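You operate a simulated robot arm through the tools that you are given. There is no shell and no other tool. Be economical: measure what you need, move in short steps, check, and stop when the job is done.

The job below is to be done with a simulated robot arm. You get a single attempt, and the scene is never put back.

TASK
Get the raisins out of the big clip box.
Fine: Swing the wide blue clip and the wide black clip clear of the lid; lay the lid with a wire loop and the pack on the shopping table. The other packs stay inside. Keep fingers out from under clips and catches. Pinch, break and dent nothing; leave nothing switched on. Set down upright: what you pick out.

The check looks at the end state, three seconds after you hand in, the way a careful person would. Anything else that was tipped, shoved, dropped, spilled or broken makes it a failure. Lids that push on must go on centred and level and be pressed home; caps that screw on are set level and turned clockwise until they are tight.

THE ROBOT
A 7-joint arm with a two-finger parallel gripper, fixed in place. Base frame: the origin is at the foot of the arm, x ahead of it, y to its left, z up. Lengths are in m, angles in rad, forces in N, time in s.
Its first joint turns from -2.304 to 2.304 rad. Payload 3.91 kg.
The TCP is the grasp point between the finger pads, 0.03 m short of the fingertips. In the tool frame z runs along the fingers and y along their closing line. Largest opening 0.11 m; finger width 0.02, thickness 0.01; the body of the gripper, 0.048 by 0.112 m, starts 0.055 m behind the TCP.
Orientation is that of the tool frame in the base frame, as [roll, pitch, yaw] about the fixed x, y, z axes, in that order (R = Rz(yaw) Ry(pitch) Rx(roll)). With the fingers straight down and closing along the base's y, the tool's x points along the base's -x, its y along +y and its z along -z.

THE INTERFACE
- The arm moves only by the tool jog_arm. Its argument "deltas" is a list of rows, each an object (a shift or turn left out is 0, a gripper value left out holds the last) with "delta_pos": the shift along the tool's x, y, z in m, a list of three; "dr": the turn, a rotation vector about the tool's x, y, z in rad, a list of three; "grip": the opening, from 0 (shut) to 1 (fully open). In form: [{"delta_pos": [tx, ty, tz], "dr": [wx, wy, wz], "grip": grip}, ...]. A call has 1 to 20 rows; each row shifts and turns the commanded pose from where the row before left it, along the tool's axes as they then stand. Each row takes 0.2 s and may step no farther than 0.05 m and 0.15 rad from the row before; otherwise, or with a gripper value out of range, the whole call is refused. Where a pose cannot be reached the arm comes as near as it can. A force on the tool above 40 N (or 10 N above the force at the start of the call, whichever is more), or a blocked arm, ends the call early, and 0.2 s more pass. The fingers move at their own pace (about 0.108 m/s each) and stop on an object; they squeeze with about 21 N. The grip force told is the motor's: it shows also when the fingers shut on nothing. Time passes only in rows, and 0.2 s behind the last, so rows that do not move let the fingers close. The reply holds the time, the measured pose of the TCP, the force on the tool along the base axes, the opening and the grip force, in the units named above and with some noise, with the torque about the TCP (base axes, N m) and any sound that the robot's microphone picked up.
- Cameras (640 x 400 px; columns grow to the right, rows downward): "scene" is fixed at [0.2201, 0.6477, 1.6313]; the picture's right is [0.39, -0.92, 0.00], its down [-0.91, -0.38, -0.19] and it looks along [0.18, 0.07, -0.98] (base axes); focal length 326 px, centre (320, 200). "wrist" rides on the gripper at [0.072, 0.017, -0.103] in the tool frame; the picture's right is [-0.23, 0.97, 0.00], its down [-0.76, -0.18, -0.62] and it looks along [-0.61, -0.14, 0.78] (tool axes); focal length 222 px, centre (320, 200).
- camera(camera): a new picture of that camera. No time passes.
- probe_pixels(camera, pixels): there is no depth. For up to 12 entries [column, row, z] of the newest picture of that camera ("zoom" is the newest enlarged one), the place [x, y] in the base frame at which the ray of that pixel passes the height z, good to about 0.003 m. No time passes.
- zoom(camera, box): a new picture of the part [left, top, right, bottom] of that camera's present view, enlarged. No time passes.
- close_job(): hands the job in; it is judged then, once.

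Work in short steps. Measure before you move; look again where a grasp or a placing could have gone wrong, and mend it. You have 80 turns and 38 pictures in all, those below and enlarged ones among them. Open the gripper and draw the arm clear of the work before you hand the job in, unless the task says otherwise; then end with one line.

The tools are called after "Request:" as name(argument=value, ...) on one line, values as JSON. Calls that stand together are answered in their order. jog_arm: Moves the arm, as the interface text tells. Its arguments: {"type":"object","properties":{"deltas":{"type":"array","items":{"type":"object","properties":{"delta_pos":{"type":"array","items":{"type":"number"}},"dr":{"type":"array","items":{"type":"number"}},"grip":{"type":"number"}}}}},"required":["deltas"]} The other tools are called the same way: camera (camera) takes a picture; probe_pixels (camera, pixels) gives the place at which the rays of pixels pass given heights; zoom (camera, box) takes an enlarged picture of a part of a camera's view; close_job () hands the job in.

At the start:

```text
clock: 0.0
tcp_pos: [0.3166, 0.4598, 1.2273]
ee_rot: [3.141, 0.0, 3.141]
ft_force: [-0.4, -0.4, -0.4]
ft_torque: [0.01, 0.0, -0.02]
opening: 0.1102
grip_force: 0.1
```

scene: 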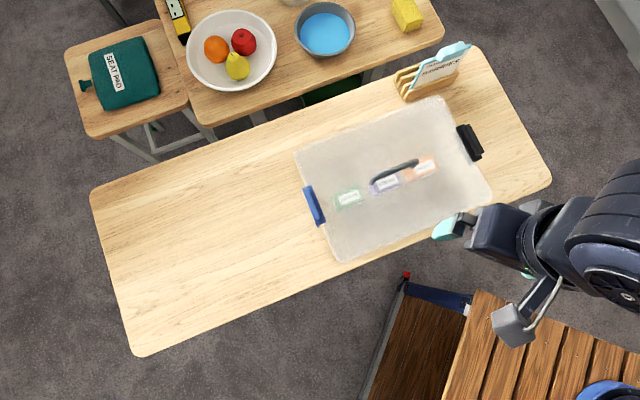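
wrist: 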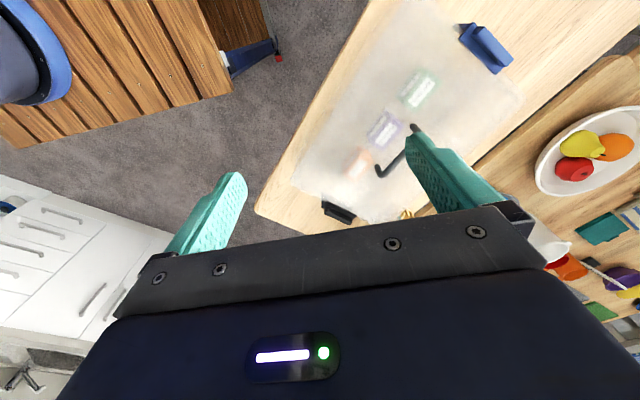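

The scene shows the clip box at about (395,180), with the blue clip at (313,206), the black clip at (470,143) and the wire loop at (395,170). I'll zoom in for detail.

Request:
zoom(camera="scene", box=[280, 80, 500, 270])

Request:
zoom(camera="wrist", box=[280, 0, 540, 230])

```text
2.11 times, centred on (390, 175) of scene
```

zoom: 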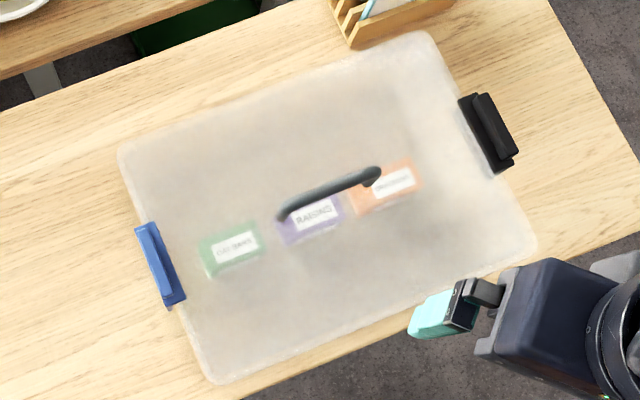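

```text
1.74 times, centred on (410, 115) of wrist
```

zoom: 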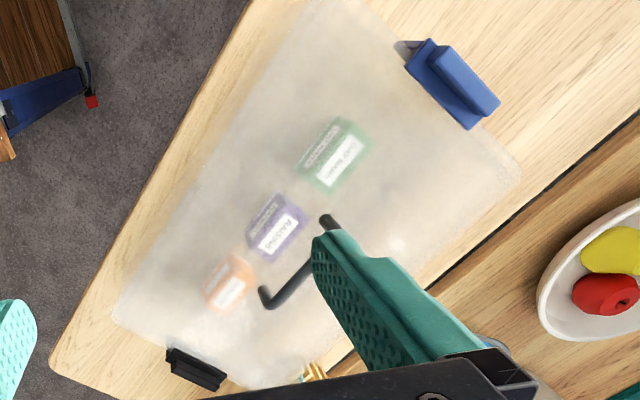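

The middle, purple pack is the raisins. I'll triangulate heights by probing matching features in both views: the table corner, the clips and the loop ends.

Request:
probe_pixels(camera="scene", pixels=[[551, 181, 0.0], [551, 181, 0.4], [314, 206, 0.0], [314, 206, 0.4], [470, 142, 0.0], [470, 142, 0.4], [373, 182, 0.0], [373, 182, 0.4], [416, 162, 0.0], [416, 162, 0.4], [90, 190, 0.0], [90, 190, 0.4]])

Request:
probe_pixels(camera="wrist", pixels=[[255, 209, 0.0], [255, 209, 0.4], [487, 48, 0.0], [487, 48, 0.4], [338, 212, 0.0], [338, 212, 0.4], [414, 129, 0.0], [414, 129, 0.4], [380, 173, 0.0], [380, 173, 0.4]])

```text
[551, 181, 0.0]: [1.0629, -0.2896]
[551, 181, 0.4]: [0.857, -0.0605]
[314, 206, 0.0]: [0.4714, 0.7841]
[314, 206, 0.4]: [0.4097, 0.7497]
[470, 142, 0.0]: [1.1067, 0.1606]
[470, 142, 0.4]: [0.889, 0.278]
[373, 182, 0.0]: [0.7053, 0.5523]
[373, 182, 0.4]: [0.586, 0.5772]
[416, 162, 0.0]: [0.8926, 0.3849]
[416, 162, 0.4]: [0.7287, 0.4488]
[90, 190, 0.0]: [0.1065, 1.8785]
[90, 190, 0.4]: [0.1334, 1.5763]
```

```text
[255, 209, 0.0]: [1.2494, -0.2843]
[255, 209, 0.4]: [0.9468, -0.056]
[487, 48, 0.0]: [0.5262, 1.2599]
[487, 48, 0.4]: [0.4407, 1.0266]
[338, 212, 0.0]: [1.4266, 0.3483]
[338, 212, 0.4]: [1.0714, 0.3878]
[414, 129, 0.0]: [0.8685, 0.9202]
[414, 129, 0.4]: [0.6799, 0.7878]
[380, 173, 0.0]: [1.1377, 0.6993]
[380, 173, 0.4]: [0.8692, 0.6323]
```

The table surface comes out near z≈0.77 and the clips and loop near z≈0.95, with the box's long axis at about -44°. I'll look for which table is the "shopping table": the card at (440,65) and the other tables.

Request:
zoom(camera="scene", box=[380, 0, 500, 110])

Request:
zoom(camera="scene", box=[340, 240, 640, 400])

Request:
zoom(camera="scene", box=[60, 0, 380, 160])

```text
3.64 times, centred on (440, 55) of scene
```

zoom: 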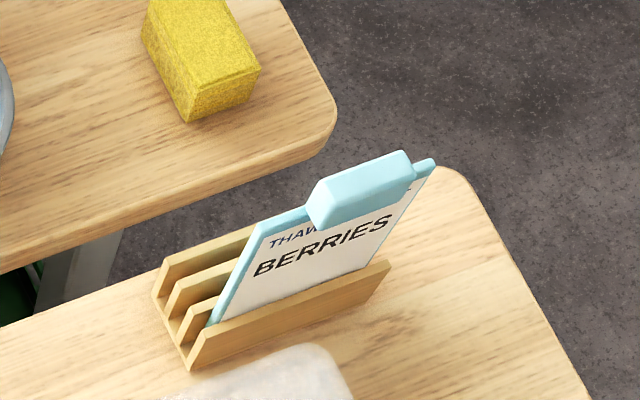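

```text
2.13 times, centred on (490, 320) of scene
```

zoom: 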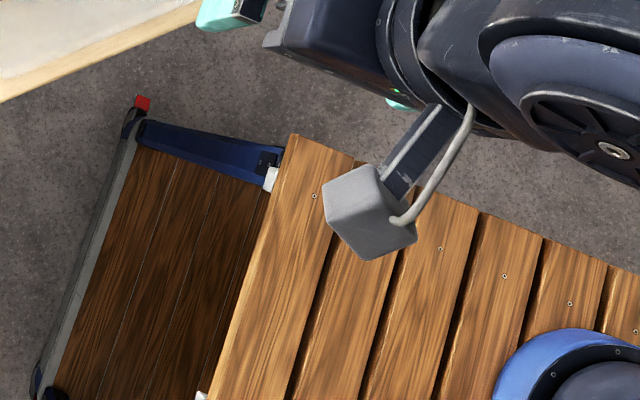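

```text
2.00 times, centred on (220, 80) of scene
```

zoom: 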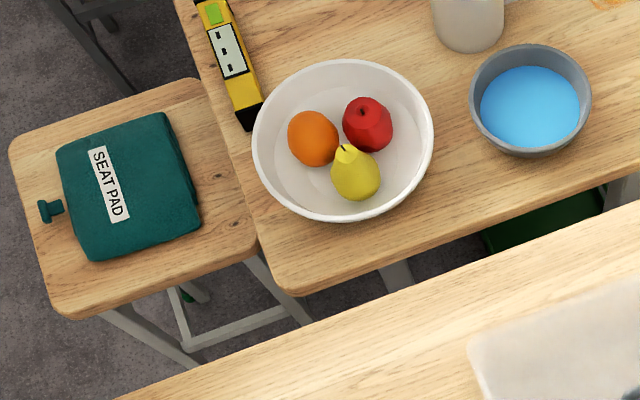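

The clip box's own table, with free space to its left, is the natural shopping table within reach. Next I turn the tool to the box's axes and move so the wrist camera sees the blue clip closely.

Request:
jog_arm(deltas=[{"dr": [0, 0, 0.1275]}, {"dr": [0, 0, 0.1275]}, {"dr": [0, 0, 0.1275]}, {"dr": [0, 0, 0.1275]}, {"dr": [0, 0, 0.1275]}, {"dr": [0, 0, 0.1275]}, {"delta_pos": [0.0348, 0.028, 0.0143]}, {"delta_pos": [0.0348, 0.028, 0.0143]}, {"delta_pos": [0.0348, 0.028, 0.0143]}, {"delta_pos": [0.0348, 0.028, 0.0143]}, {"delta_pos": [0.0348, 0.028, 0.0143]}, {"delta_pos": [0.0348, 0.028, 0.0143]}, {"delta_pos": [0.0348, 0.028, 0.0143]}])

```text
clock: 2.8
tcp_pos: [0.2763, 0.7719, 1.1267]
ee_rot: [3.141, 0.0, 2.375]
ft_force: [0.0, -0.2, 0.1]
ft_torque: [0.05, 0.0, -0.02]
opening: 0.1101
grip_force: 0.0
```

The pose was reached as planned, so I'll view the blue clip.

Request:
camera(camera="wrist")

Request:
camera(camera="scene")

```text
30 pictures are left
```

wrist: 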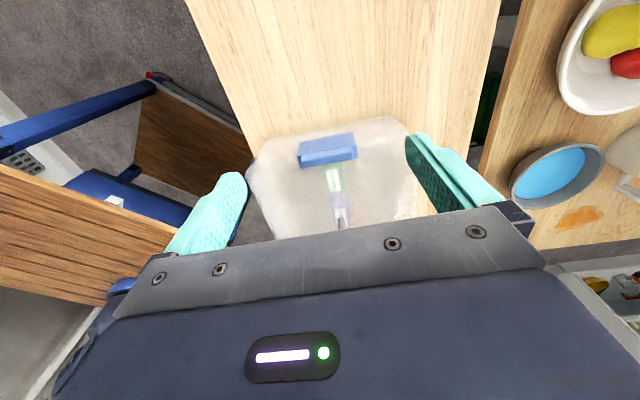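

```text
29 pictures are left
```

scene: 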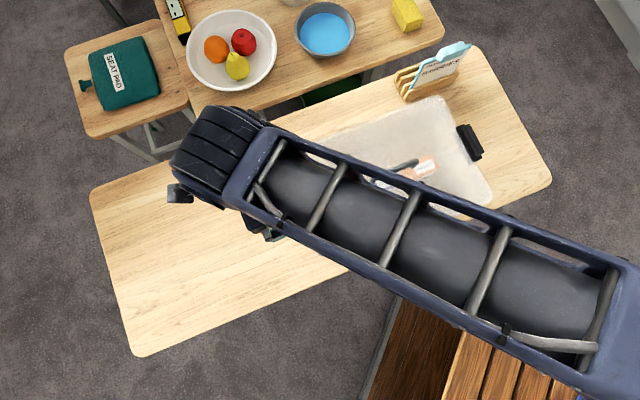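

The blue clip appears at about (327,150) in the wrist view; I'll zoom on it.

Request:
zoom(camera="wrist", box=[240, 100, 420, 230])

```text
3.08 times, centred on (330, 165) of wrist
```

zoom: 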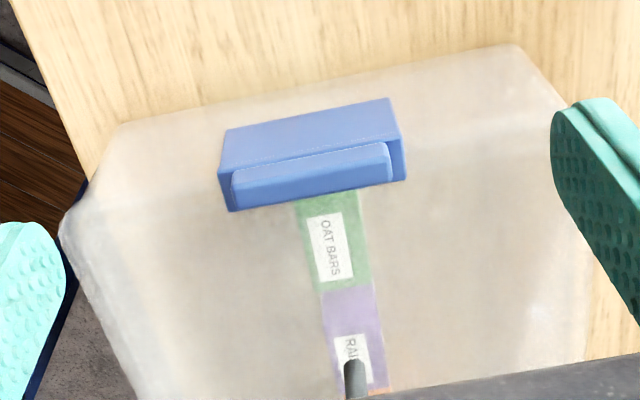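

The clip has a plate over the rim with a raised rib, but its hinge isn't visible. I'll move outward and down, then tilt to look at the box's end wall from the side.

Request:
jog_arm(deltas=[{"delta_pos": [0.0275, 0, 0.02], "dr": [0, -0.15, 0]}, {"delta_pos": [0.0275, 0, 0.02], "dr": [0, -0.15, 0]}, {"dr": [0, -0.15, 0]}, {"dr": [0, -0.15, 0]}])

```text
clock: 3.8
tcp_pos: [0.2389, 0.8078, 1.0832]
ee_rot: [3.14, 0.602, 2.375]
ft_force: [0.7, 0.5, -0.2]
ft_torque: [0.06, 0.07, -0.01]
opening: 0.11
grip_force: 0.0
```

The tilt is reached; I'll lower vertically by about 0.08 m and look.

Request:
jog_arm(deltas=[{"delta_pos": [0.0226, 0, 0.033]}, {"delta_pos": [0.0226, 0, 0.033]}])

Request:
zoom(camera="wrist", box=[200, 50, 460, 220])

```text
clock: 4.4
tcp_pos: [0.2391, 0.806, 0.9997]
ee_rot: [3.139, 0.599, 2.375]
ft_force: [0.4, 0.6, -0.4]
ft_torque: [0.02, -0.03, 0.03]
opening: 0.11
grip_force: 0.0
```

```text
2.35 times, centred on (330, 135) of wrist
```

zoom: 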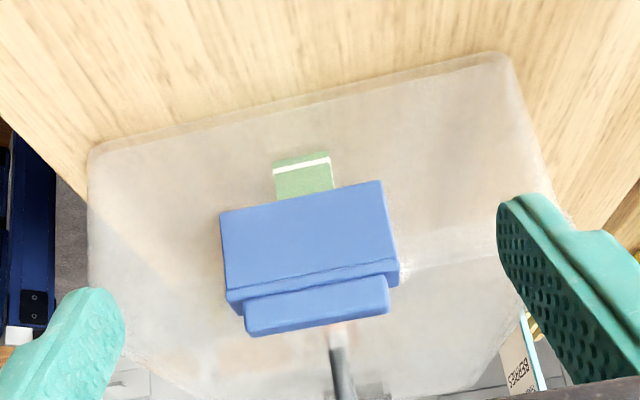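

Top of image is downward here: the blue plate hangs on the end wall, with the rib standing at its upper edge. I'll probe the clip's edges at several heights.

Request:
probe_pixels(camera="zoom", pixels=[[300, 198, 0.87], [300, 198, 0.92], [311, 280, 0.92], [311, 280, 0.96], [313, 300, 0.92], [313, 300, 0.96], [317, 325, 0.92], [317, 325, 0.98], [220, 212, 0.9], [383, 182, 0.9], [300, 95, 0.77], [300, 110, 0.77]])

```text
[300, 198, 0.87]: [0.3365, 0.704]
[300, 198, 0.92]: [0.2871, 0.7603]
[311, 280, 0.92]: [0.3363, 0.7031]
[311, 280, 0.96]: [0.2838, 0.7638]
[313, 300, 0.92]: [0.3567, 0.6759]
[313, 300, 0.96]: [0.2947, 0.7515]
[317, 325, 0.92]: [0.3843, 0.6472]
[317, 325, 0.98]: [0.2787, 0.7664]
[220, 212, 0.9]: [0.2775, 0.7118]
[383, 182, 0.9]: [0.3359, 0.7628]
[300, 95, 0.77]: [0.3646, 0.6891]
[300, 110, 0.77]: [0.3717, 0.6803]
```

The plate spans about z 0.88–0.93 and the rib tops out near 0.95. I'll untilt, raise, turn the tool so its fingers close along the box's long axis (the neutral wrist direction), and then go to the black clip.

Request:
jog_arm(deltas=[{"delta_pos": [0, 0, -0.04], "dr": [0, 0.15, 0]}, {"delta_pos": [0, 0, -0.04], "dr": [0, 0.15, 0]}, {"delta_pos": [0, 0, -0.04], "dr": [0, 0.15, 0]}, {"delta_pos": [0, 0, -0.04], "dr": [0, 0.15, 0]}, {"dr": [0, 0, -0.1428]}, {"dr": [0, 0, -0.1428]}, {"dr": [0, 0, -0.1428]}, {"dr": [0, 0, -0.1428]}, {"dr": [0, 0, -0.1428]}, {"dr": [0, 0, -0.1428]}, {"dr": [0, 0, -0.1428]}, {"dr": [0, 0, -0.1428]}, {"dr": [0, 0, -0.1428]}, {"dr": [0, 0, -0.1428]}, {"dr": [0, 0, -0.1428]}])

```text
clock: 7.6
tcp_pos: [0.1949, 0.8474, 1.1506]
ee_rot: [3.141, -0.001, -2.334]
ft_force: [-0.6, 0.4, -0.6]
ft_torque: [-0.01, 0.01, -0.01]
opening: 0.1099
grip_force: 0.1
```

The tool is turned, at z 1.15. I'll traverse to the viewing pose at the black clip.

Request:
jog_arm(deltas=[{"delta_pos": [0.008, -0.0465, 0]}, {"delta_pos": [0.008, -0.0465, 0]}, {"delta_pos": [0.008, -0.0465, 0]}, {"delta_pos": [0.008, -0.0465, 0]}, {"delta_pos": [0.008, -0.0465, 0]}, {"delta_pos": [0.008, -0.0465, 0]}, {"delta_pos": [0.008, -0.0465, 0.01]}, {"delta_pos": [0.008, -0.0465, 0.01]}, {"delta_pos": [0.008, -0.0465, 0.015]}, {"delta_pos": [0.008, -0.0465, 0.015]}, {"delta_pos": [0.008, -0.0465, 0.015]}, {"delta_pos": [0.008, -0.0465, 0.015]}])

Request:
camera(camera="wrist")

Request:
zoom(camera="scene", box=[280, 160, 380, 240])

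```text
clock: 10.2
tcp_pos: [0.5304, 0.3926, 1.0708]
ee_rot: [3.141, -0.002, -2.335]
ft_force: [-0.7, 1.1, -0.2]
ft_torque: [-0.02, -0.03, -0.01]
opening: 0.1101
grip_force: 0.1
```

```text
26 pictures are left
```

wrist: 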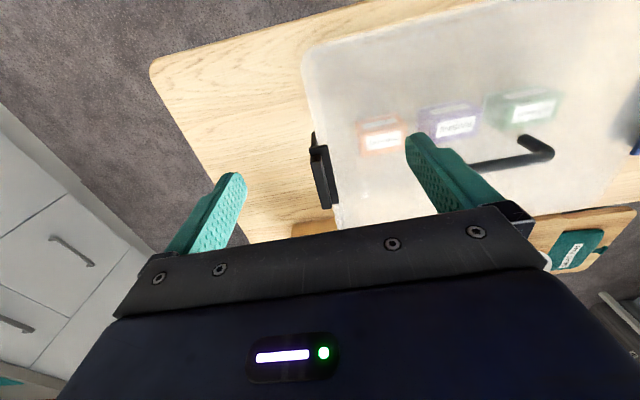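

```text
5.00 times, centred on (330, 200) of scene
```

zoom: 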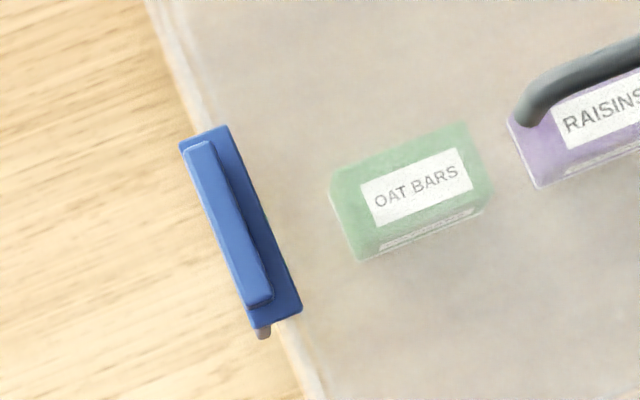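

The blue clip from above shows the rib along its outer half, running (200,148)–(258,300) in the zoom, with a hinge pin end at (262,333). I'll probe it and zoom on the black clip.

Request:
probe_pixels(camera="zoom", pixels=[[200, 148, 0.95], [258, 300, 0.95], [188, 152, 0.95], [213, 146, 0.95], [245, 302, 0.95], [271, 297, 0.95], [182, 145, 0.935], [228, 127, 0.935], [300, 308, 0.935], [262, 333, 0.9]])

Request:
zoom(camera="wrist", box=[260, 110, 380, 220])

Request:
zoom(camera="scene", box=[420, 100, 520, 180])

```text
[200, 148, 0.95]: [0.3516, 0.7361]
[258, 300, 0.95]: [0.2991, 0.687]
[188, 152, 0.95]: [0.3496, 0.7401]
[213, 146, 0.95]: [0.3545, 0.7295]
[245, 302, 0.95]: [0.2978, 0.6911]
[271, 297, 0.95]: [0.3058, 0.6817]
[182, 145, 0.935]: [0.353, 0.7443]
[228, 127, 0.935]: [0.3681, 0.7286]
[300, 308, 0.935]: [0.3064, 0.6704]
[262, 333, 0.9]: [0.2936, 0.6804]
```

```text
3.64 times, centred on (320, 165) of wrist
```

zoom: 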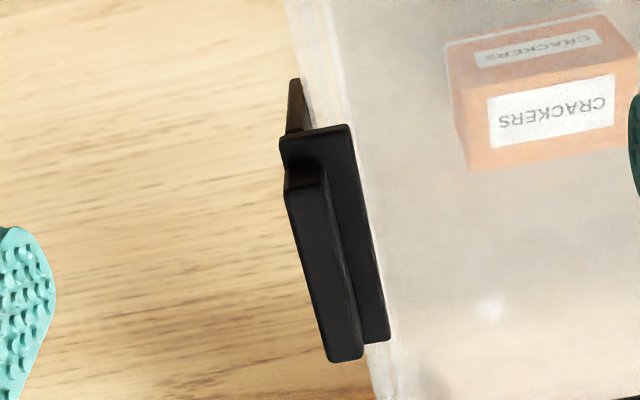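

```text
5.00 times, centred on (470, 140) of scene
```

zoom: 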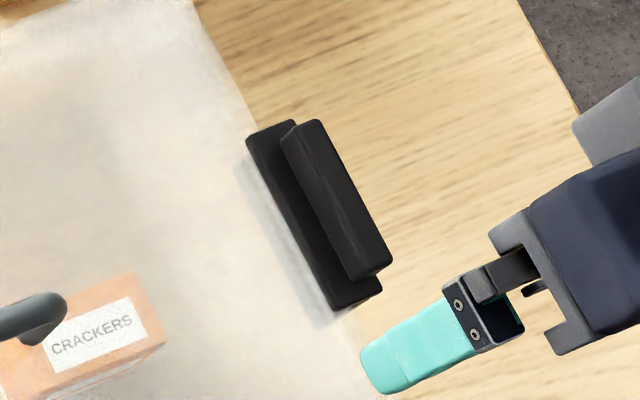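

Now I probe matching rib ends of the black clip: scene zoom (370,272)/(302,128) and, by taking a conversion, wrist pixels (316,160)/(327,208).

Request:
probe_pixels(camera="zoom", pixels=[[368, 274, 0.92], [368, 274, 0.96], [302, 126, 0.92], [302, 126, 0.96], [350, 280, 0.95], [392, 262, 0.95], [248, 140, 0.935], [335, 308, 0.935]])

Request:
probe_pixels(camera="wrist", pixels=[[316, 159.5, 0.92], [316, 159.5, 0.96], [327.2, 208.5, 0.92], [327.2, 208.5, 0.96]])

```text
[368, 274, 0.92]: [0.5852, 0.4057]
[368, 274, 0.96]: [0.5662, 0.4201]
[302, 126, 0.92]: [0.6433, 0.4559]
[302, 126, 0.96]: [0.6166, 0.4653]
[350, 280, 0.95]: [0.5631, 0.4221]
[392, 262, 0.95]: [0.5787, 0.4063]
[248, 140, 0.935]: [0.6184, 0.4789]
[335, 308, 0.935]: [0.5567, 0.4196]
```

```text
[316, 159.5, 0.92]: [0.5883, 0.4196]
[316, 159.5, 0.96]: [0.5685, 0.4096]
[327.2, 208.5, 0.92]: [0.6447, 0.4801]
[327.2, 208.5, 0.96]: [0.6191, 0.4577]
```

The black rib's top centre comes out at about (0.601,0.437,0.947), with box axes at 45°. I'll move above it with a narrower opening.

Request:
jog_arm(deltas=[{"dr": [0, 0, 0.02], "grip": 0.45}, {"delta_pos": [-0.041, -0.009, 0.01]}, {"delta_pos": [-0.041, -0.009, 0.01]}, {"delta_pos": [0, 0, 0.03]}, {"delta_pos": [0, 0, 0.035]}])

Request:
zoom(camera="wrist", box=[220, 120, 440, 260])

```text
clock: 11.4
tcp_pos: [0.606, 0.4372, 0.985]
ee_rot: [3.141, 0.0, -2.356]
ft_force: [0.2, 0.1, -0.2]
ft_torque: [0.01, 0.01, 0.0]
opening: 0.0495
grip_force: 0.1
```

```text
2.86 times, centred on (330, 190) of wrist
```

zoom: 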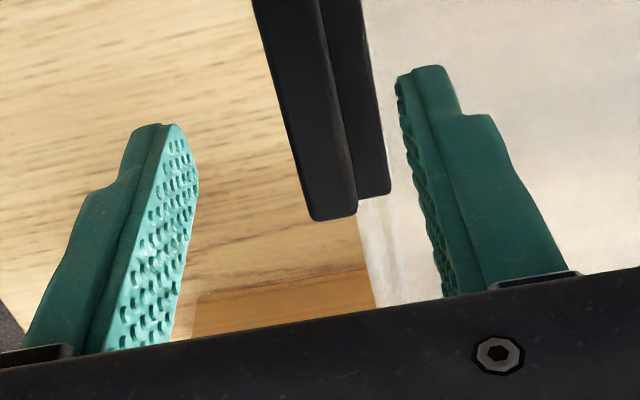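

Tips straddle the rib, about 3 mm too far outward. I'll shift inward and descend to z≈0.968 in small steps, checking force.

Request:
jog_arm(deltas=[{"delta_pos": [0, 0.003, 0.006]}, {"delta_pos": [0, 0, 0.005]}, {"delta_pos": [0, 0, 0.004]}, {"delta_pos": [0, 0, 0.002]}])

```text
clock: 12.4
tcp_pos: [0.6025, 0.4381, 0.9669]
ee_rot: [-3.14, 0.001, -2.357]
ft_force: [0.0, 0.0, 1.4]
ft_torque: [0.02, 0.02, -0.01]
opening: 0.0494
grip_force: 0.1
```

No contact yet, with the tips at about 0.937. Closing on the rib.

Request:
jog_arm(deltas=[{"grip": 0}, {}, {}])

```text
clock: 13.2
tcp_pos: [0.6019, 0.4389, 0.9676]
ee_rot: [3.14, 0.001, -2.358]
ft_force: [-0.1, -0.7, 0.5]
ft_torque: [0.1, 0.12, 0.03]
opening: 0.0135
grip_force: 20.8
```

The rib is held (opening 0.0135, 20.8 N). I start the outward swing about the hinge near z≈0.885.

Request:
jog_arm(deltas=[{"delta_pos": [0, -0.0122, 0.0009], "dr": [-0.15, 0, 0]}, {"delta_pos": [0, -0.0122, 0.0009], "dr": [-0.15, 0, 0]}])

```text
clock: 13.8
tcp_pos: [0.6172, 0.4216, 0.9638]
ee_rot: [2.841, 0.002, -2.357]
ft_force: [4.3, -1.9, 5.6]
ft_torque: [0.11, -0.47, -0.21]
opening: 0.0132
grip_force: 20.7
```

Forces are modest and the clip follows. Continuing.

Request:
jog_arm(deltas=[{"delta_pos": [0, -0.0122, 0.0009], "dr": [-0.15, 0, 0]}, {"delta_pos": [0, -0.0122, 0.0009], "dr": [-0.15, 0, 0]}, {"delta_pos": [0, -0.0122, 0.0009], "dr": [-0.15, 0, 0]}])

Request:
zoom(camera="scene", box=[420, 100, 520, 180])

```text
clock: 14.6
tcp_pos: [0.6399, 0.399, 0.9465]
ee_rot: [2.39, 0.0, -2.357]
ft_force: [-0.6, -0.6, -0.3]
ft_torque: [-0.22, -0.24, -0.08]
opening: 0.0137
grip_force: 20.9
```

```text
5.00 times, centred on (470, 140) of scene
```

zoom: 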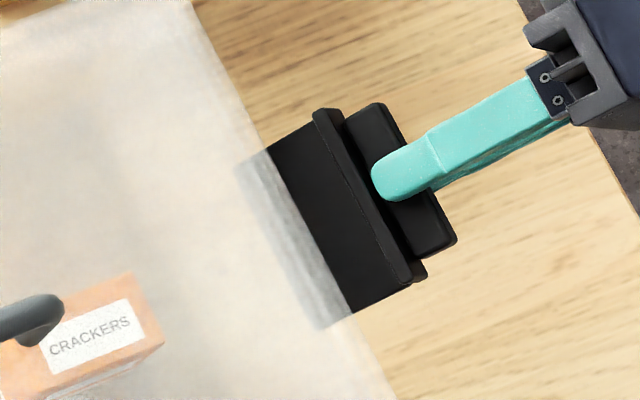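

The clip is swinging freely outward, now at about 43°. I go on to about 75°.

Request:
jog_arm(deltas=[{"delta_pos": [0, -0.0122, 0.0009], "dr": [-0.15, 0, 0]}, {"delta_pos": [0, -0.0122, 0.0009], "dr": [-0.15, 0, 0]}, {"delta_pos": [0, -0.0122, 0.0009], "dr": [-0.15, 0, 0]}, {"delta_pos": [0, -0.0122, 0.0009], "dr": [-0.15, 0, 0]}])

```text
clock: 15.6
tcp_pos: [0.6594, 0.3802, 0.9035]
ee_rot: [1.791, 0.0, -2.356]
ft_force: [-1.3, -1.1, -1.2]
ft_torque: [-0.33, -0.28, 0.06]
opening: 0.0133
grip_force: 21.1
```

At 77°, no resistance. Two more steps past horizontal, then release partly and back straight out.

Request:
jog_arm(deltas=[{"delta_pos": [0, -0.0122, 0.0009], "dr": [-0.15, 0, 0]}, {"delta_pos": [0, -0.0122, 0.0009], "dr": [-0.15, 0, 0]}])

```text
clock: 16.2
tcp_pos: [0.6607, 0.3803, 0.8808]
ee_rot: [1.492, 0.001, -2.36]
ft_force: [0.3, -1.6, -0.2]
ft_torque: [-0.34, -0.29, -0.03]
opening: 0.0135
grip_force: 20.8
```

Past horizontal with no load. Release and back out.

Request:
jog_arm(deltas=[{"grip": 0.33}, {}, {"delta_pos": [0, 0, -0.03]}, {"delta_pos": [0, 0, -0.04]}])

Request:
zoom(camera="scene", box=[420, 80, 560, 190])

```text
clock: 17.2
tcp_pos: [0.7097, 0.3316, 0.8755]
ee_rot: [1.492, 0.001, -2.356]
ft_force: [-0.5, 0.2, 0.1]
ft_torque: [0.03, -0.02, 0.02]
opening: 0.0363
grip_force: 0.0
```

```text
3.64 times, centred on (490, 135) of scene
```

zoom: 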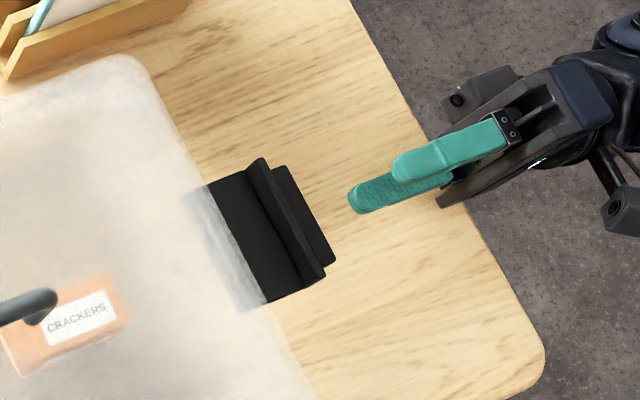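

The black clip lies open and stays clear of the lid. I raise straight up and turn the tool back to vertical.

Request:
jog_arm(deltas=[{"delta_pos": [0, 0.05, 0]}, {"delta_pos": [0, 0.05, 0]}, {"delta_pos": [0, 0.05, 0]}, {"delta_pos": [0, 0.05, 0]}, {"dr": [0.15, 0, 0]}, {"dr": [0.15, 0, 0]}, {"dr": [0.15, 0, 0]}, {"dr": [0.15, 0, 0]}, {"dr": [0.15, 0, 0]}, {"dr": [0.15, 0, 0]}, {"dr": [0.15, 0, 0]}, {"dr": [0.15, 0, 0]}, {"dr": [0.15, 0, 0]}, {"dr": [0.15, 0, 0]}, {"dr": [0.15, 0, 0]}])

```text
clock: 20.4
tcp_pos: [0.7196, 0.3196, 1.0755]
ee_rot: [-3.14, 0.001, -2.358]
ft_force: [1.1, -0.4, -0.8]
ft_torque: [0.04, 0.04, -0.02]
opening: 0.0364
grip_force: 0.1
```

Now traverse to above the blue rib (about (0.325,0.712)), passing over the loop with clearance.

Request:
jog_arm(deltas=[{"delta_pos": [0, 0.0463, 0]}, {"delta_pos": [0, 0.0463, 0]}, {"delta_pos": [0, 0.0463, 0]}, {"delta_pos": [0, 0.0463, 0]}, {"delta_pos": [0, 0.0463, 0]}, {"delta_pos": [0, 0.0463, 0]}, {"delta_pos": [0, 0.0463, 0]}, {"delta_pos": [0, 0.0463, 0]}, {"delta_pos": [0, 0.0463, 0]}, {"delta_pos": [0, 0.0463, 0]}, {"delta_pos": [0, 0.0463, 0]}, {"delta_pos": [0, 0.0463, 0], "grip": 0.45}, {"delta_pos": [0, 0, 0.04]}, {"delta_pos": [0, 0, 0.048]}])

Request:
zoom(camera="wrist", box=[220, 120, 440, 260])

```text
clock: 23.4
tcp_pos: [0.3249, 0.7137, 0.9842]
ee_rot: [-3.141, 0.002, -2.357]
ft_force: [-0.2, -0.6, 0.9]
ft_torque: [-0.02, 0.0, -0.02]
opening: 0.0495
grip_force: 0.0
```

```text
2.86 times, centred on (330, 190) of wrist
```

zoom: 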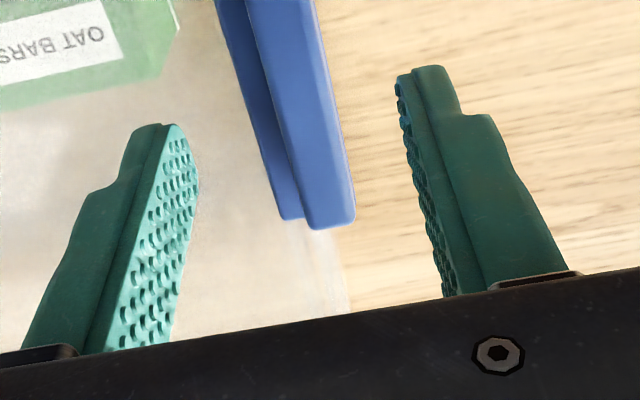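

The rib is about 2 mm toward the right finger. I'll adjust, descend to 0.967 and close.

Request:
jog_arm(deltas=[{"delta_pos": [0, 0.002, 0.006]}, {"delta_pos": [0, 0, 0.005]}, {"delta_pos": [0, 0, 0.004]}, {"delta_pos": [0, 0, 0.002]}, {"grip": 0}, {}, {}])

```text
clock: 25.0
tcp_pos: [0.3242, 0.715, 0.9676]
ee_rot: [-3.141, -0.001, -2.355]
ft_force: [-4.2, 4.4, 0.7]
ft_torque: [0.2, 0.18, 0.23]
opening: 0.0131
grip_force: 21.1
```

The blue rib is held (0.0131). Swing outward in mirror image.

Request:
jog_arm(deltas=[{"delta_pos": [0, 0.0122, 0.0009], "dr": [0.15, 0, 0]}, {"delta_pos": [0, 0.0122, 0.0009], "dr": [0.15, 0, 0]}])

```text
clock: 25.6
tcp_pos: [0.3078, 0.7307, 0.9635]
ee_rot: [-2.843, -0.001, -2.358]
ft_force: [-2.2, -0.3, -0.6]
ft_torque: [0.14, 0.04, 0.06]
opening: 0.0136
grip_force: 20.7
```

The swing goes smoothly, so I continue it past horizontal.

Request:
jog_arm(deltas=[{"delta_pos": [0, 0.0122, 0.0009], "dr": [0.15, 0, 0]}, {"delta_pos": [0, 0.0122, 0.0009], "dr": [0.15, 0, 0]}, {"delta_pos": [0, 0.0122, 0.0009], "dr": [0.15, 0, 0]}, {"delta_pos": [0, 0.0122, 0.0009], "dr": [0.15, 0, 0]}, {"delta_pos": [0, 0.0122, 0.0009], "dr": [0.15, 0, 0]}])

```text
clock: 26.8
tcp_pos: [0.2745, 0.7655, 0.9274]
ee_rot: [-2.091, -0.001, -2.355]
ft_force: [-1.6, 0.3, 0.2]
ft_torque: [0.25, 0.29, -0.14]
opening: 0.0136
grip_force: 20.8
```

Request:
jog_arm(deltas=[{"delta_pos": [0, 0.0122, 0.0009], "dr": [0.15, 0, 0]}, {"delta_pos": [0, 0.0122, 0.0009], "dr": [0.15, 0, 0]}, {"delta_pos": [0, 0.0122, 0.0009], "dr": [0.15, 0, 0]}, {"delta_pos": [0, 0.0122, 0.0009], "dr": [0.15, 0, 0]}])

```text
clock: 27.6
tcp_pos: [0.241, 0.7703, 0.8662]
ee_rot: [-1.722, -0.09, -2.345]
ft_force: [4.3, -1.0, 26.5]
ft_torque: [0.12, -0.22, -0.12]
opening: 0.0179
grip_force: 20.6
out of reach, approached as far as the arm can: row 4
stopped in row 4: the force on the tool passed its limit at 74 N (the readings are from after the stop); the commanded pose is now the measured one
```

The last row ran out of reach and pressed on the clip. I'll look before releasing.

Request:
camera(camera="wrist")

Request:
zoom(camera="scene", box=[240, 140, 400, 260])

```text
18 pictures are left
```

wrist: 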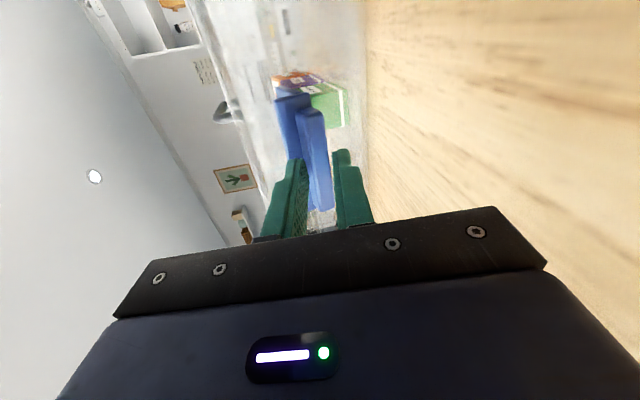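

```text
3.33 times, centred on (320, 200) of scene
```

zoom: 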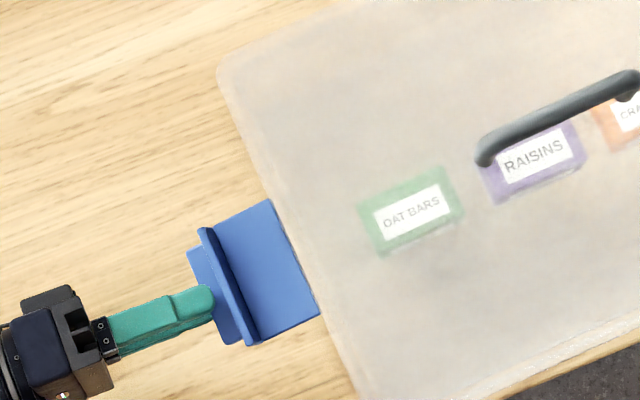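

The blue clip is swung open and undamaged. I open moderately and back out along the tool in small steps.

Request:
jog_arm(deltas=[{"grip": 0.4}, {}, {"delta_pos": [0, 0, -0.012]}, {"delta_pos": [0, 0, -0.012]}])

```text
clock: 28.6
tcp_pos: [0.2384, 0.7705, 0.8613]
ee_rot: [-1.726, -0.097, -2.342]
ft_force: [-0.9, -0.5, -0.4]
ft_torque: [-0.02, -0.02, -0.03]
opening: 0.0442
grip_force: 0.1
out of reach, approached as far as the arm can: row 3, 4
```

Backing straight out is out of reach here. I'll check the finger/rib clearance before choosing a sideways exit.

Request:
zoom(camera="wrist", box=[230, 60, 420, 250])

```text
2.11 times, centred on (325, 155) of wrist
```

zoom: 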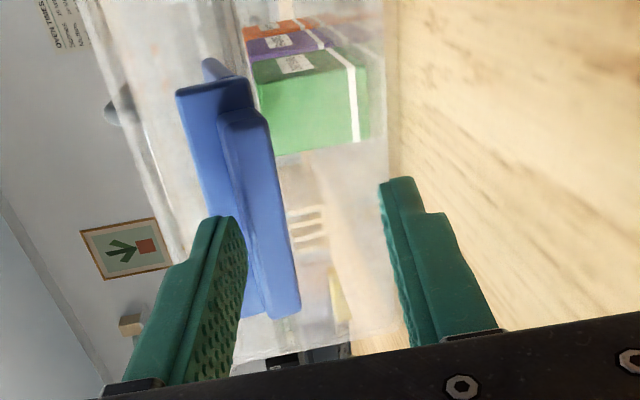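

The rib rests near the upper finger (left in view), with room below. I'll drop a few mm and slide out sideways along the rib toward the robot.

Request:
jog_arm(deltas=[{"delta_pos": [0, 0.006, 0.012]}, {"delta_pos": [0.025, 0.0025, 0.012]}, {"delta_pos": [0.025, 0.0025, 0]}, {"delta_pos": [0.025, 0.0025, 0]}])

```text
clock: 29.6
tcp_pos: [0.1998, 0.6995, 0.8489]
ee_rot: [-1.726, -0.1, -2.343]
ft_force: [-0.7, 0.5, 0.7]
ft_torque: [0.04, -0.02, 0.0]
opening: 0.0441
grip_force: 0.0
```

The fingers are clear of the clip. Back out, rise, and return to vertical.

Request:
jog_arm(deltas=[{"delta_pos": [0, -0.03, -0.03]}, {"delta_pos": [0, -0.05, 0]}, {"delta_pos": [0, -0.05, 0]}, {"delta_pos": [0, -0.05, 0]}, {"dr": [-0.15, 0, 0]}, {"dr": [-0.15, 0, 0]}, {"dr": [-0.15, 0, 0]}, {"dr": [-0.15, 0, 0]}, {"dr": [-0.15, 0, 0]}, {"dr": [-0.15, 0, 0]}, {"dr": [-0.15, 0, 0]}, {"dr": [-0.15, 0, 0]}, {"dr": [-0.15, 0, 0]}, {"dr": [-0.065, 0, 0]}])

Request:
camera(camera="scene")

```text
clock: 32.6
tcp_pos: [0.2113, 0.7138, 1.033]
ee_rot: [-3.141, -0.099, -2.341]
ft_force: [0.1, -0.6, -0.6]
ft_torque: [0.0, 0.01, -0.03]
opening: 0.044
grip_force: 0.1
```

```text
15 pictures are left
```

scene: 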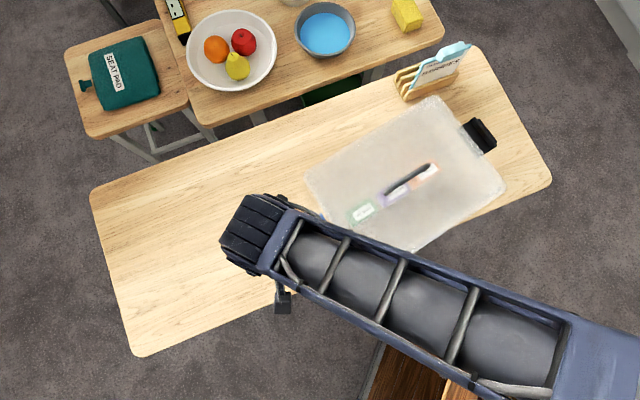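

The box has shifted a little: the lid's right corner went from (493,195) to (507,190). I'll straighten the tool, move the arm aside and re-measure.

Request:
jog_arm(deltas=[{"delta_pos": [0, 0, -0.04], "dr": [0, -0.099, 0]}, {"delta_pos": [0, 0, -0.04], "dr": [0, 0, 0.015]}, {"delta_pos": [0.005, -0.046, 0]}, {"delta_pos": [0.005, -0.046, 0]}, {"delta_pos": [0.005, -0.046, 0]}, {"delta_pos": [0.005, -0.046, 0]}, {"delta_pos": [0.005, -0.046, 0]}, {"delta_pos": [0.005, -0.046, 0]}, {"delta_pos": [0.005, -0.046, 0]}, {"delta_pos": [0.005, -0.046, 0]}, {"delta_pos": [0.005, -0.046, 0]}, {"delta_pos": [0.005, -0.046, 0]}])

Request:
camera(camera="scene")

Request:
zoom(camera="scene", box=[280, 80, 520, 270])

```text
clock: 35.2
tcp_pos: [0.5021, 0.3579, 1.115]
ee_rot: [-3.139, 0.004, -2.356]
ft_force: [-0.5, 0.0, 0.2]
ft_torque: [-0.06, -0.04, -0.04]
opening: 0.044
grip_force: 0.0
```

```text
14 pictures are left
```

scene: 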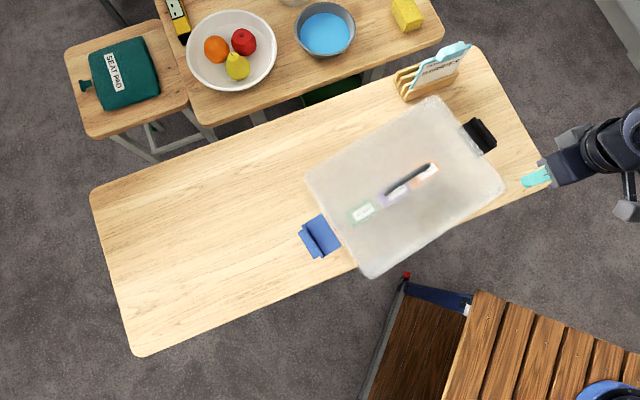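

```text
2.11 times, centred on (400, 175) of scene
```

zoom: 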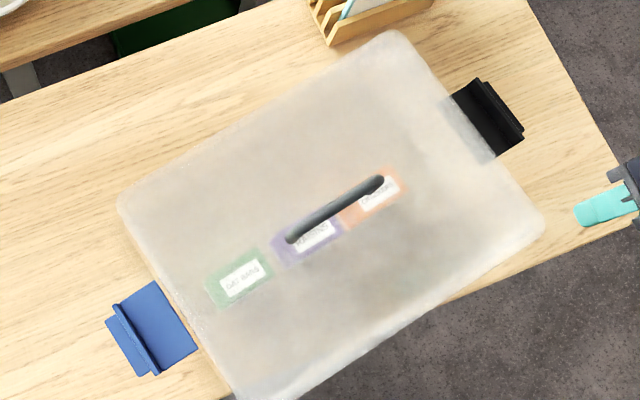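

The box turned about 7° and its centre moved about 3 cm when I slid out. I'll mend that once the lid is off and a wall can be held. First I turn the tool across the loop and look closely at it.

Request:
probe_pixels(camera="zoom", pixels=[[290, 238, 0.95], [380, 182, 0.95], [290, 238, 0.97], [380, 182, 0.97], [120, 205, 0.935], [392, 30, 0.935], [543, 228, 0.935]])

Request:
jog_arm(deltas=[{"dr": [0, 0, 0.1449]}, {"dr": [0, 0, 0.1449]}, {"dr": [0, 0, 0.1449]}, {"dr": [0, 0, 0.1449]}, {"dr": [0, 0, 0.1449]}, {"dr": [0, 0, 0.1449]}, {"dr": [0, 0, 0.1449]}, {"dr": [0, 0, 0.1449]}, {"dr": [0, 0, 0.1449]}, {"dr": [0, 0, 0.1449]}, {"delta_pos": [0.0377, 0.023, 0.008]}, {"delta_pos": [0.0377, 0.023, 0.008]}, {"delta_pos": [0.0377, 0.023, 0.008]}, {"delta_pos": [0.0377, 0.023, 0.008]}, {"delta_pos": [0.0377, 0.023, 0.008]}, {"delta_pos": [0.0377, 0.023, 0.008]}])

Request:
zoom(camera="wrist", box=[200, 60, 440, 240])

```text
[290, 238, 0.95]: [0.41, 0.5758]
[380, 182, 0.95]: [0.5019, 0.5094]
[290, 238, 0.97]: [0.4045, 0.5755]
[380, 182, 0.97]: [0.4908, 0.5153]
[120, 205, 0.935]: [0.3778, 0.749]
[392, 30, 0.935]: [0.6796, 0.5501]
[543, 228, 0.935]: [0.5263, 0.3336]
```

```text
clock: 38.6
tcp_pos: [0.4129, 0.6033, 1.0661]
ee_rot: [3.138, 0.001, 2.476]
ft_force: [1.2, 0.2, 0.7]
ft_torque: [0.03, 0.03, 0.0]
opening: 0.0441
grip_force: 0.1
```

```text
2.22 times, centred on (320, 150) of wrist
```

zoom: 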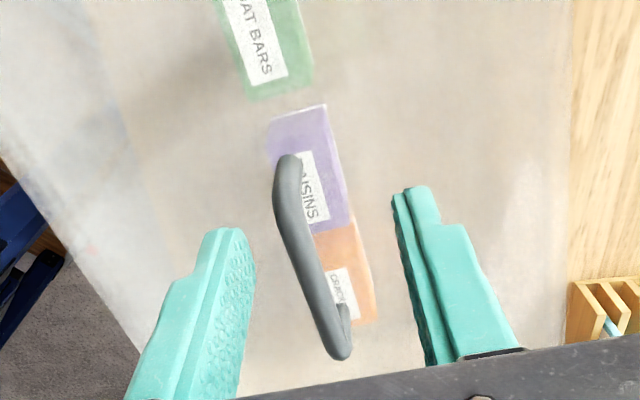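

The loop's bar runs (288,165)–(338,350) in this view, with feet bending down at each end. I probe those for the bar's height.

Request:
probe_pixels(camera="zoom", pixels=[[288, 168, 0.94], [288, 168, 0.98], [336, 348, 0.94], [336, 348, 0.98], [311, 255, 0.96]])

Request:
probe_pixels(camera="scene", pixels=[[385.8, 193, 0.94], [385.8, 193, 0.98], [428.4, 166.5, 0.94], [428.4, 166.5, 0.98]])

```text
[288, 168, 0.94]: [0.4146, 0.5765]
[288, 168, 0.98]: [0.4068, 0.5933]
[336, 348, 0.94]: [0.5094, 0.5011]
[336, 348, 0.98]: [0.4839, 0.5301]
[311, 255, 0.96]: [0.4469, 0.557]
```

```text
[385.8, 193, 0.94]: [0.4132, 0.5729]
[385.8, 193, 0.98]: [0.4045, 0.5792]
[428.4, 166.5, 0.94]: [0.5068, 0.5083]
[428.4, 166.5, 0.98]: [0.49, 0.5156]
```

Bar mid is about (0.459,0.5415) with its top near z 0.945, at −35.5°. I move over it and stop just above to verify.

Request:
jog_arm(deltas=[{"dr": [0, 0, -0.045], "grip": 0.5}, {"delta_pos": [-0.037, -0.012, 0.01]}, {"delta_pos": [-0.0364, -0.0116, 0.01]}, {"delta_pos": [0, 0, 0.03]}, {"delta_pos": [0, 0, 0.026]}])

Request:
zoom(camera="wrist", box=[220, 80, 440, 260])

```text
clock: 39.8
tcp_pos: [0.4567, 0.5435, 0.9905]
ee_rot: [3.142, 0.002, 2.523]
ft_force: [-0.3, -0.3, 0.1]
ft_torque: [0.01, -0.04, -0.01]
opening: 0.0551
grip_force: 0.0
```

```text
2.22 times, centred on (330, 170) of wrist
```

zoom: 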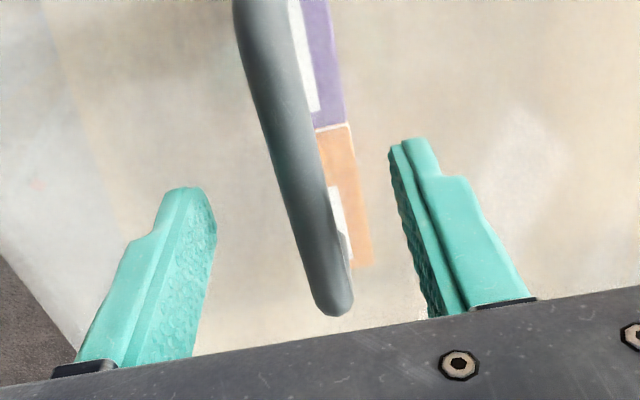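

The bar is centred between the tips. I descend to z≈0.96 in small steps.

Request:
jog_arm(deltas=[{"delta_pos": [0, 0, 0.012]}, {"delta_pos": [0, 0, 0.008]}, {"delta_pos": [0, 0, 0.006]}, {"delta_pos": [0, 0, 0.004]}])

```text
clock: 40.8
tcp_pos: [0.4561, 0.5432, 0.9602]
ee_rot: [3.139, 0.002, 2.523]
ft_force: [0.4, -0.7, 0.3]
ft_torque: [0.08, 0.01, 0.0]
opening: 0.0548
grip_force: 0.0
```

No lid contact yet. I close on the bar.

Request:
jog_arm(deltas=[{"grip": 0}, {}, {}])

```text
clock: 41.6
tcp_pos: [0.4566, 0.5426, 0.9593]
ee_rot: [3.14, 0.001, 2.523]
ft_force: [0.5, 1.7, 2.5]
ft_torque: [0.0, 0.04, 0.11]
opening: 0.0131
grip_force: 21.2
```

The loop is held. I lift the lid slowly and check the load.

Request:
jog_arm(deltas=[{"delta_pos": [0, 0, -0.006]}, {"delta_pos": [0, 0, -0.008]}, {"delta_pos": [0, 0, -0.01]}, {"delta_pos": [0, 0, -0.015]}, {"delta_pos": [0, 0, -0.02]}])

Request:
camera(camera="scene")

```text
clock: 42.8
tcp_pos: [0.4564, 0.5424, 1.0191]
ee_rot: [3.139, 0.004, 2.524]
ft_force: [0.0, 0.3, -3.1]
ft_torque: [-0.01, 0.01, -0.02]
opening: 0.0137
grip_force: 20.7
```

```text
10 pictures are left
```

scene: 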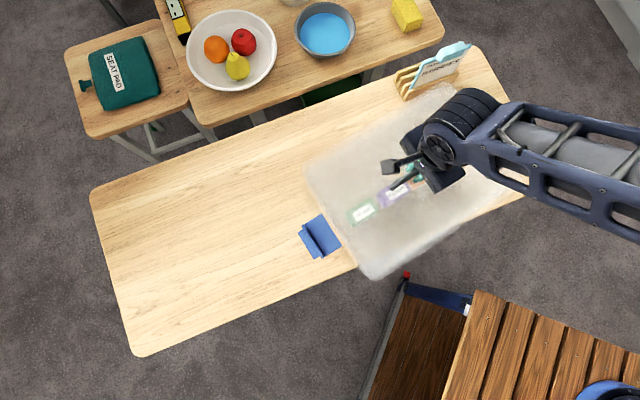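

The lid is free (about 3 N) and the loop held. I raise it, turn it so its length lies across the table, and carry it to the free left part around (0.138,0.93).

Request:
jog_arm(deltas=[{"delta_pos": [0, 0, -0.035]}, {"delta_pos": [0, 0, -0.035]}, {"delta_pos": [0, 0, -0.035]}, {"dr": [0, 0, -0.143]}, {"dr": [0, 0, -0.143]}, {"dr": [0, 0, -0.143]}, {"dr": [0, 0, -0.143]}, {"dr": [0, 0, -0.143]}, {"dr": [0, 0, -0.143]}, {"dr": [0, 0, -0.143]}, {"dr": [0, 0, -0.143]}, {"dr": [0, 0, -0.143]}, {"dr": [0, 0, -0.143]}])

Request:
jog_arm(deltas=[{"delta_pos": [-0.0056, 0.0452, 0]}, {"delta_pos": [-0.0056, 0.0452, 0]}, {"delta_pos": [-0.0056, 0.0452, 0]}, {"delta_pos": [-0.0056, 0.0452, 0]}, {"delta_pos": [-0.0056, 0.0452, 0]}, {"delta_pos": [-0.0056, 0.0452, 0]}, {"delta_pos": [-0.0056, 0.0452, 0]}, {"delta_pos": [-0.0056, 0.0452, 0]}, {"delta_pos": [-0.0056, 0.0452, 0]}, {"delta_pos": [-0.0056, 0.0452, 0]}, {"delta_pos": [-0.0056, 0.0452, 0]}])

```text
clock: 45.6
tcp_pos: [0.4561, 0.542, 1.1244]
ee_rot: [-3.14, 0.002, -2.327]
ft_force: [-0.6, -0.5, -2.4]
ft_torque: [0.02, 0.0, -0.02]
opening: 0.0135
grip_force: 21.5
```

```text
clock: 48.0
tcp_pos: [0.1422, 0.9229, 1.1233]
ee_rot: [-3.138, 0.001, -2.335]
ft_force: [0.6, -0.5, 0.5]
ft_torque: [0.02, 0.04, 0.02]
opening: 0.0134
grip_force: 20.5
out of reach, approached as far as the arm can: row 11
```

Nearly at the target; the last row touched the reach limit. I check that the lid is held and how it lines up over the table.

Request:
camera(camera="scene")

```text
9 pictures are left
```

scene: 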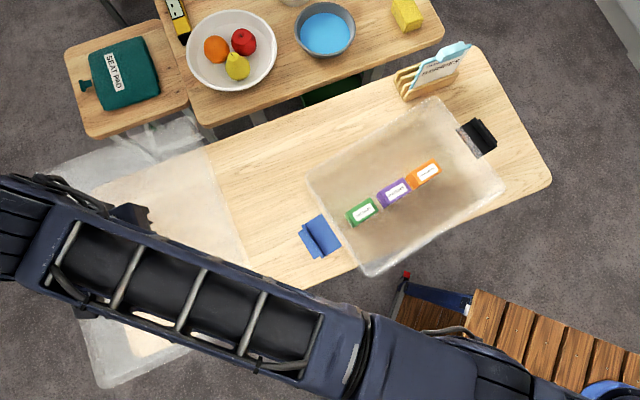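

The lid is held and will land on the table's left part. I lower it to about z 0.88.

Request:
jog_arm(deltas=[{"delta_pos": [0, 0, 0.04]}, {"delta_pos": [0, 0, 0.04]}, {"delta_pos": [0, 0, 0.04]}, {"delta_pos": [0, 0, 0.04]}, {"delta_pos": [0, 0, 0.04]}, {"delta_pos": [0, 0, 0.04]}])

```text
clock: 49.4
tcp_pos: [0.1421, 0.9227, 0.884]
ee_rot: [-3.141, 0.004, -2.332]
ft_force: [0.6, -0.2, -2.0]
ft_torque: [0.0, -0.01, 0.01]
opening: 0.0135
grip_force: 20.7
```

Descending in small steps toward contact.

Request:
jog_arm(deltas=[{"delta_pos": [0, 0, 0.015]}, {"delta_pos": [0, 0, 0.01]}, {"delta_pos": [0, 0, 0.01]}, {"delta_pos": [0, 0, 0.005]}, {"delta_pos": [0, 0, 0.005]}])

```text
clock: 50.4
tcp_pos: [0.1416, 0.9247, 0.8509]
ee_rot: [3.137, 0.009, -2.331]
ft_force: [-0.3, -0.3, 7.6]
ft_torque: [0.08, 0.0, 0.04]
opening: 0.0136
grip_force: 21.0
stopped in row 4: the force on the tool passed its limit at 48 N (the readings are from after the stop); the commanded pose is now the measured one
```

Contact at z≈0.851 and the lid seems level. I look with the wrist camera before releasing.

Request:
camera(camera="wrist")

```text
8 pictures are left
```

wrist: 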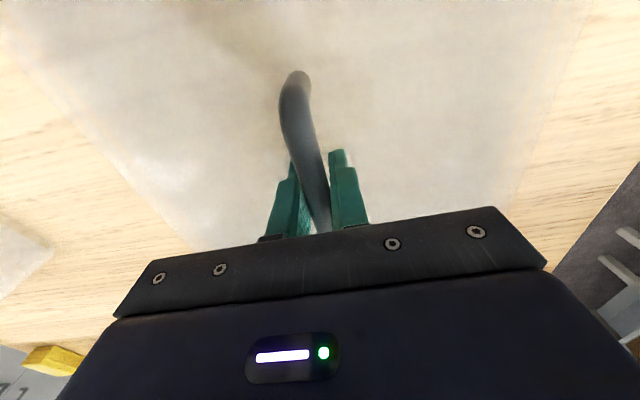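

The lid lies flat on the table. Release and rise straight up.

Request:
jog_arm(deltas=[{"grip": 0.4}, {}, {"delta_pos": [0, 0, -0.02]}, {"delta_pos": [0, 0, -0.04]}, {"delta_pos": [0, 0, -0.05]}, {"delta_pos": [0, 0, -0.05]}, {"delta_pos": [0, 0, -0.05]}, {"delta_pos": [0, 0, -0.04]}])

```text
clock: 52.2
tcp_pos: [0.1394, 0.9214, 1.0997]
ee_rot: [3.14, 0.007, -2.332]
ft_force: [-0.6, 0.7, -1.0]
ft_torque: [-0.03, 0.04, 0.01]
opening: 0.0438
grip_force: 0.0
```

The box is unobstructed from the scene camera now; I zoom on it.

Request:
zoom(camera="scene", box=[290, 85, 510, 285])

```text
2.00 times, centred on (400, 185) of scene
```

zoom: 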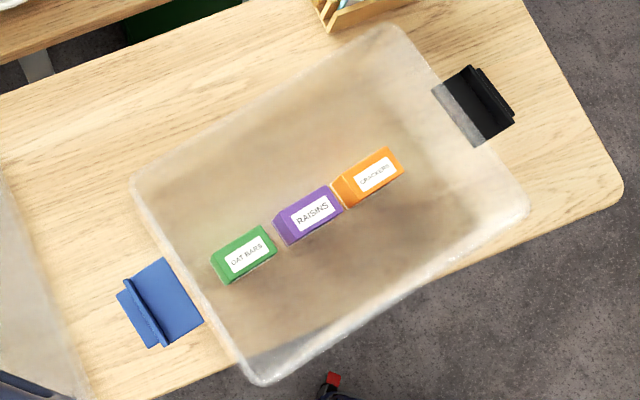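

Raisins' top is centred at zoom (309,211) and lies along the box's length. I probe it and its edges at likely top heights.

Request:
probe_pixels(camera="zoom", pixels=[[309, 211, 0.84], [309, 211, 0.9], [288, 243, 0.86], [345, 205, 0.86], [273, 223, 0.86], [325, 187, 0.86], [260, 385, 0.93], [205, 325, 0.88], [120, 292, 0.88], [513, 118, 0.88], [430, 268, 0.78], [100, 398, 0.78]])

Request:
jog_arm(deltas=[{"dr": [0, 0, 0.1428]}, {"dr": [0, 0, 0.1428]}, {"dr": [0, 0, 0.1428]}, {"dr": [0, 0, 0.1428]}, {"dr": [0, 0, 0.1428]}, {"dr": [0, 0, 0.1428]}, {"dr": [0, 0, 0.1428]}, {"dr": [0, 0, 0.1428]}, {"dr": [0, 0, 0.1428]}, {"dr": [0, 0, 0.1428]}])

```text
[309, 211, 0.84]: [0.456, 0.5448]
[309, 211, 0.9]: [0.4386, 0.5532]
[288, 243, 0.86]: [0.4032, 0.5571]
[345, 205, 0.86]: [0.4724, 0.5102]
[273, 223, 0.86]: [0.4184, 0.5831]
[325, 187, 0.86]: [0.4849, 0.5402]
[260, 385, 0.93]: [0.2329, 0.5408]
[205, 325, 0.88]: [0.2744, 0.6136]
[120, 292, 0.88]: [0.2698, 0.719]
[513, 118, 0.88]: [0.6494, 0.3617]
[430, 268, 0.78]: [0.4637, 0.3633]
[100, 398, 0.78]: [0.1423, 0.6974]
```

```text
clock: 54.4
tcp_pos: [0.1424, 0.9231, 1.0991]
ee_rot: [3.136, -0.002, 2.522]
ft_force: [0.7, -0.5, 0.6]
ft_torque: [0.02, -0.02, 0.03]
opening: 0.0437
grip_force: 0.1
```

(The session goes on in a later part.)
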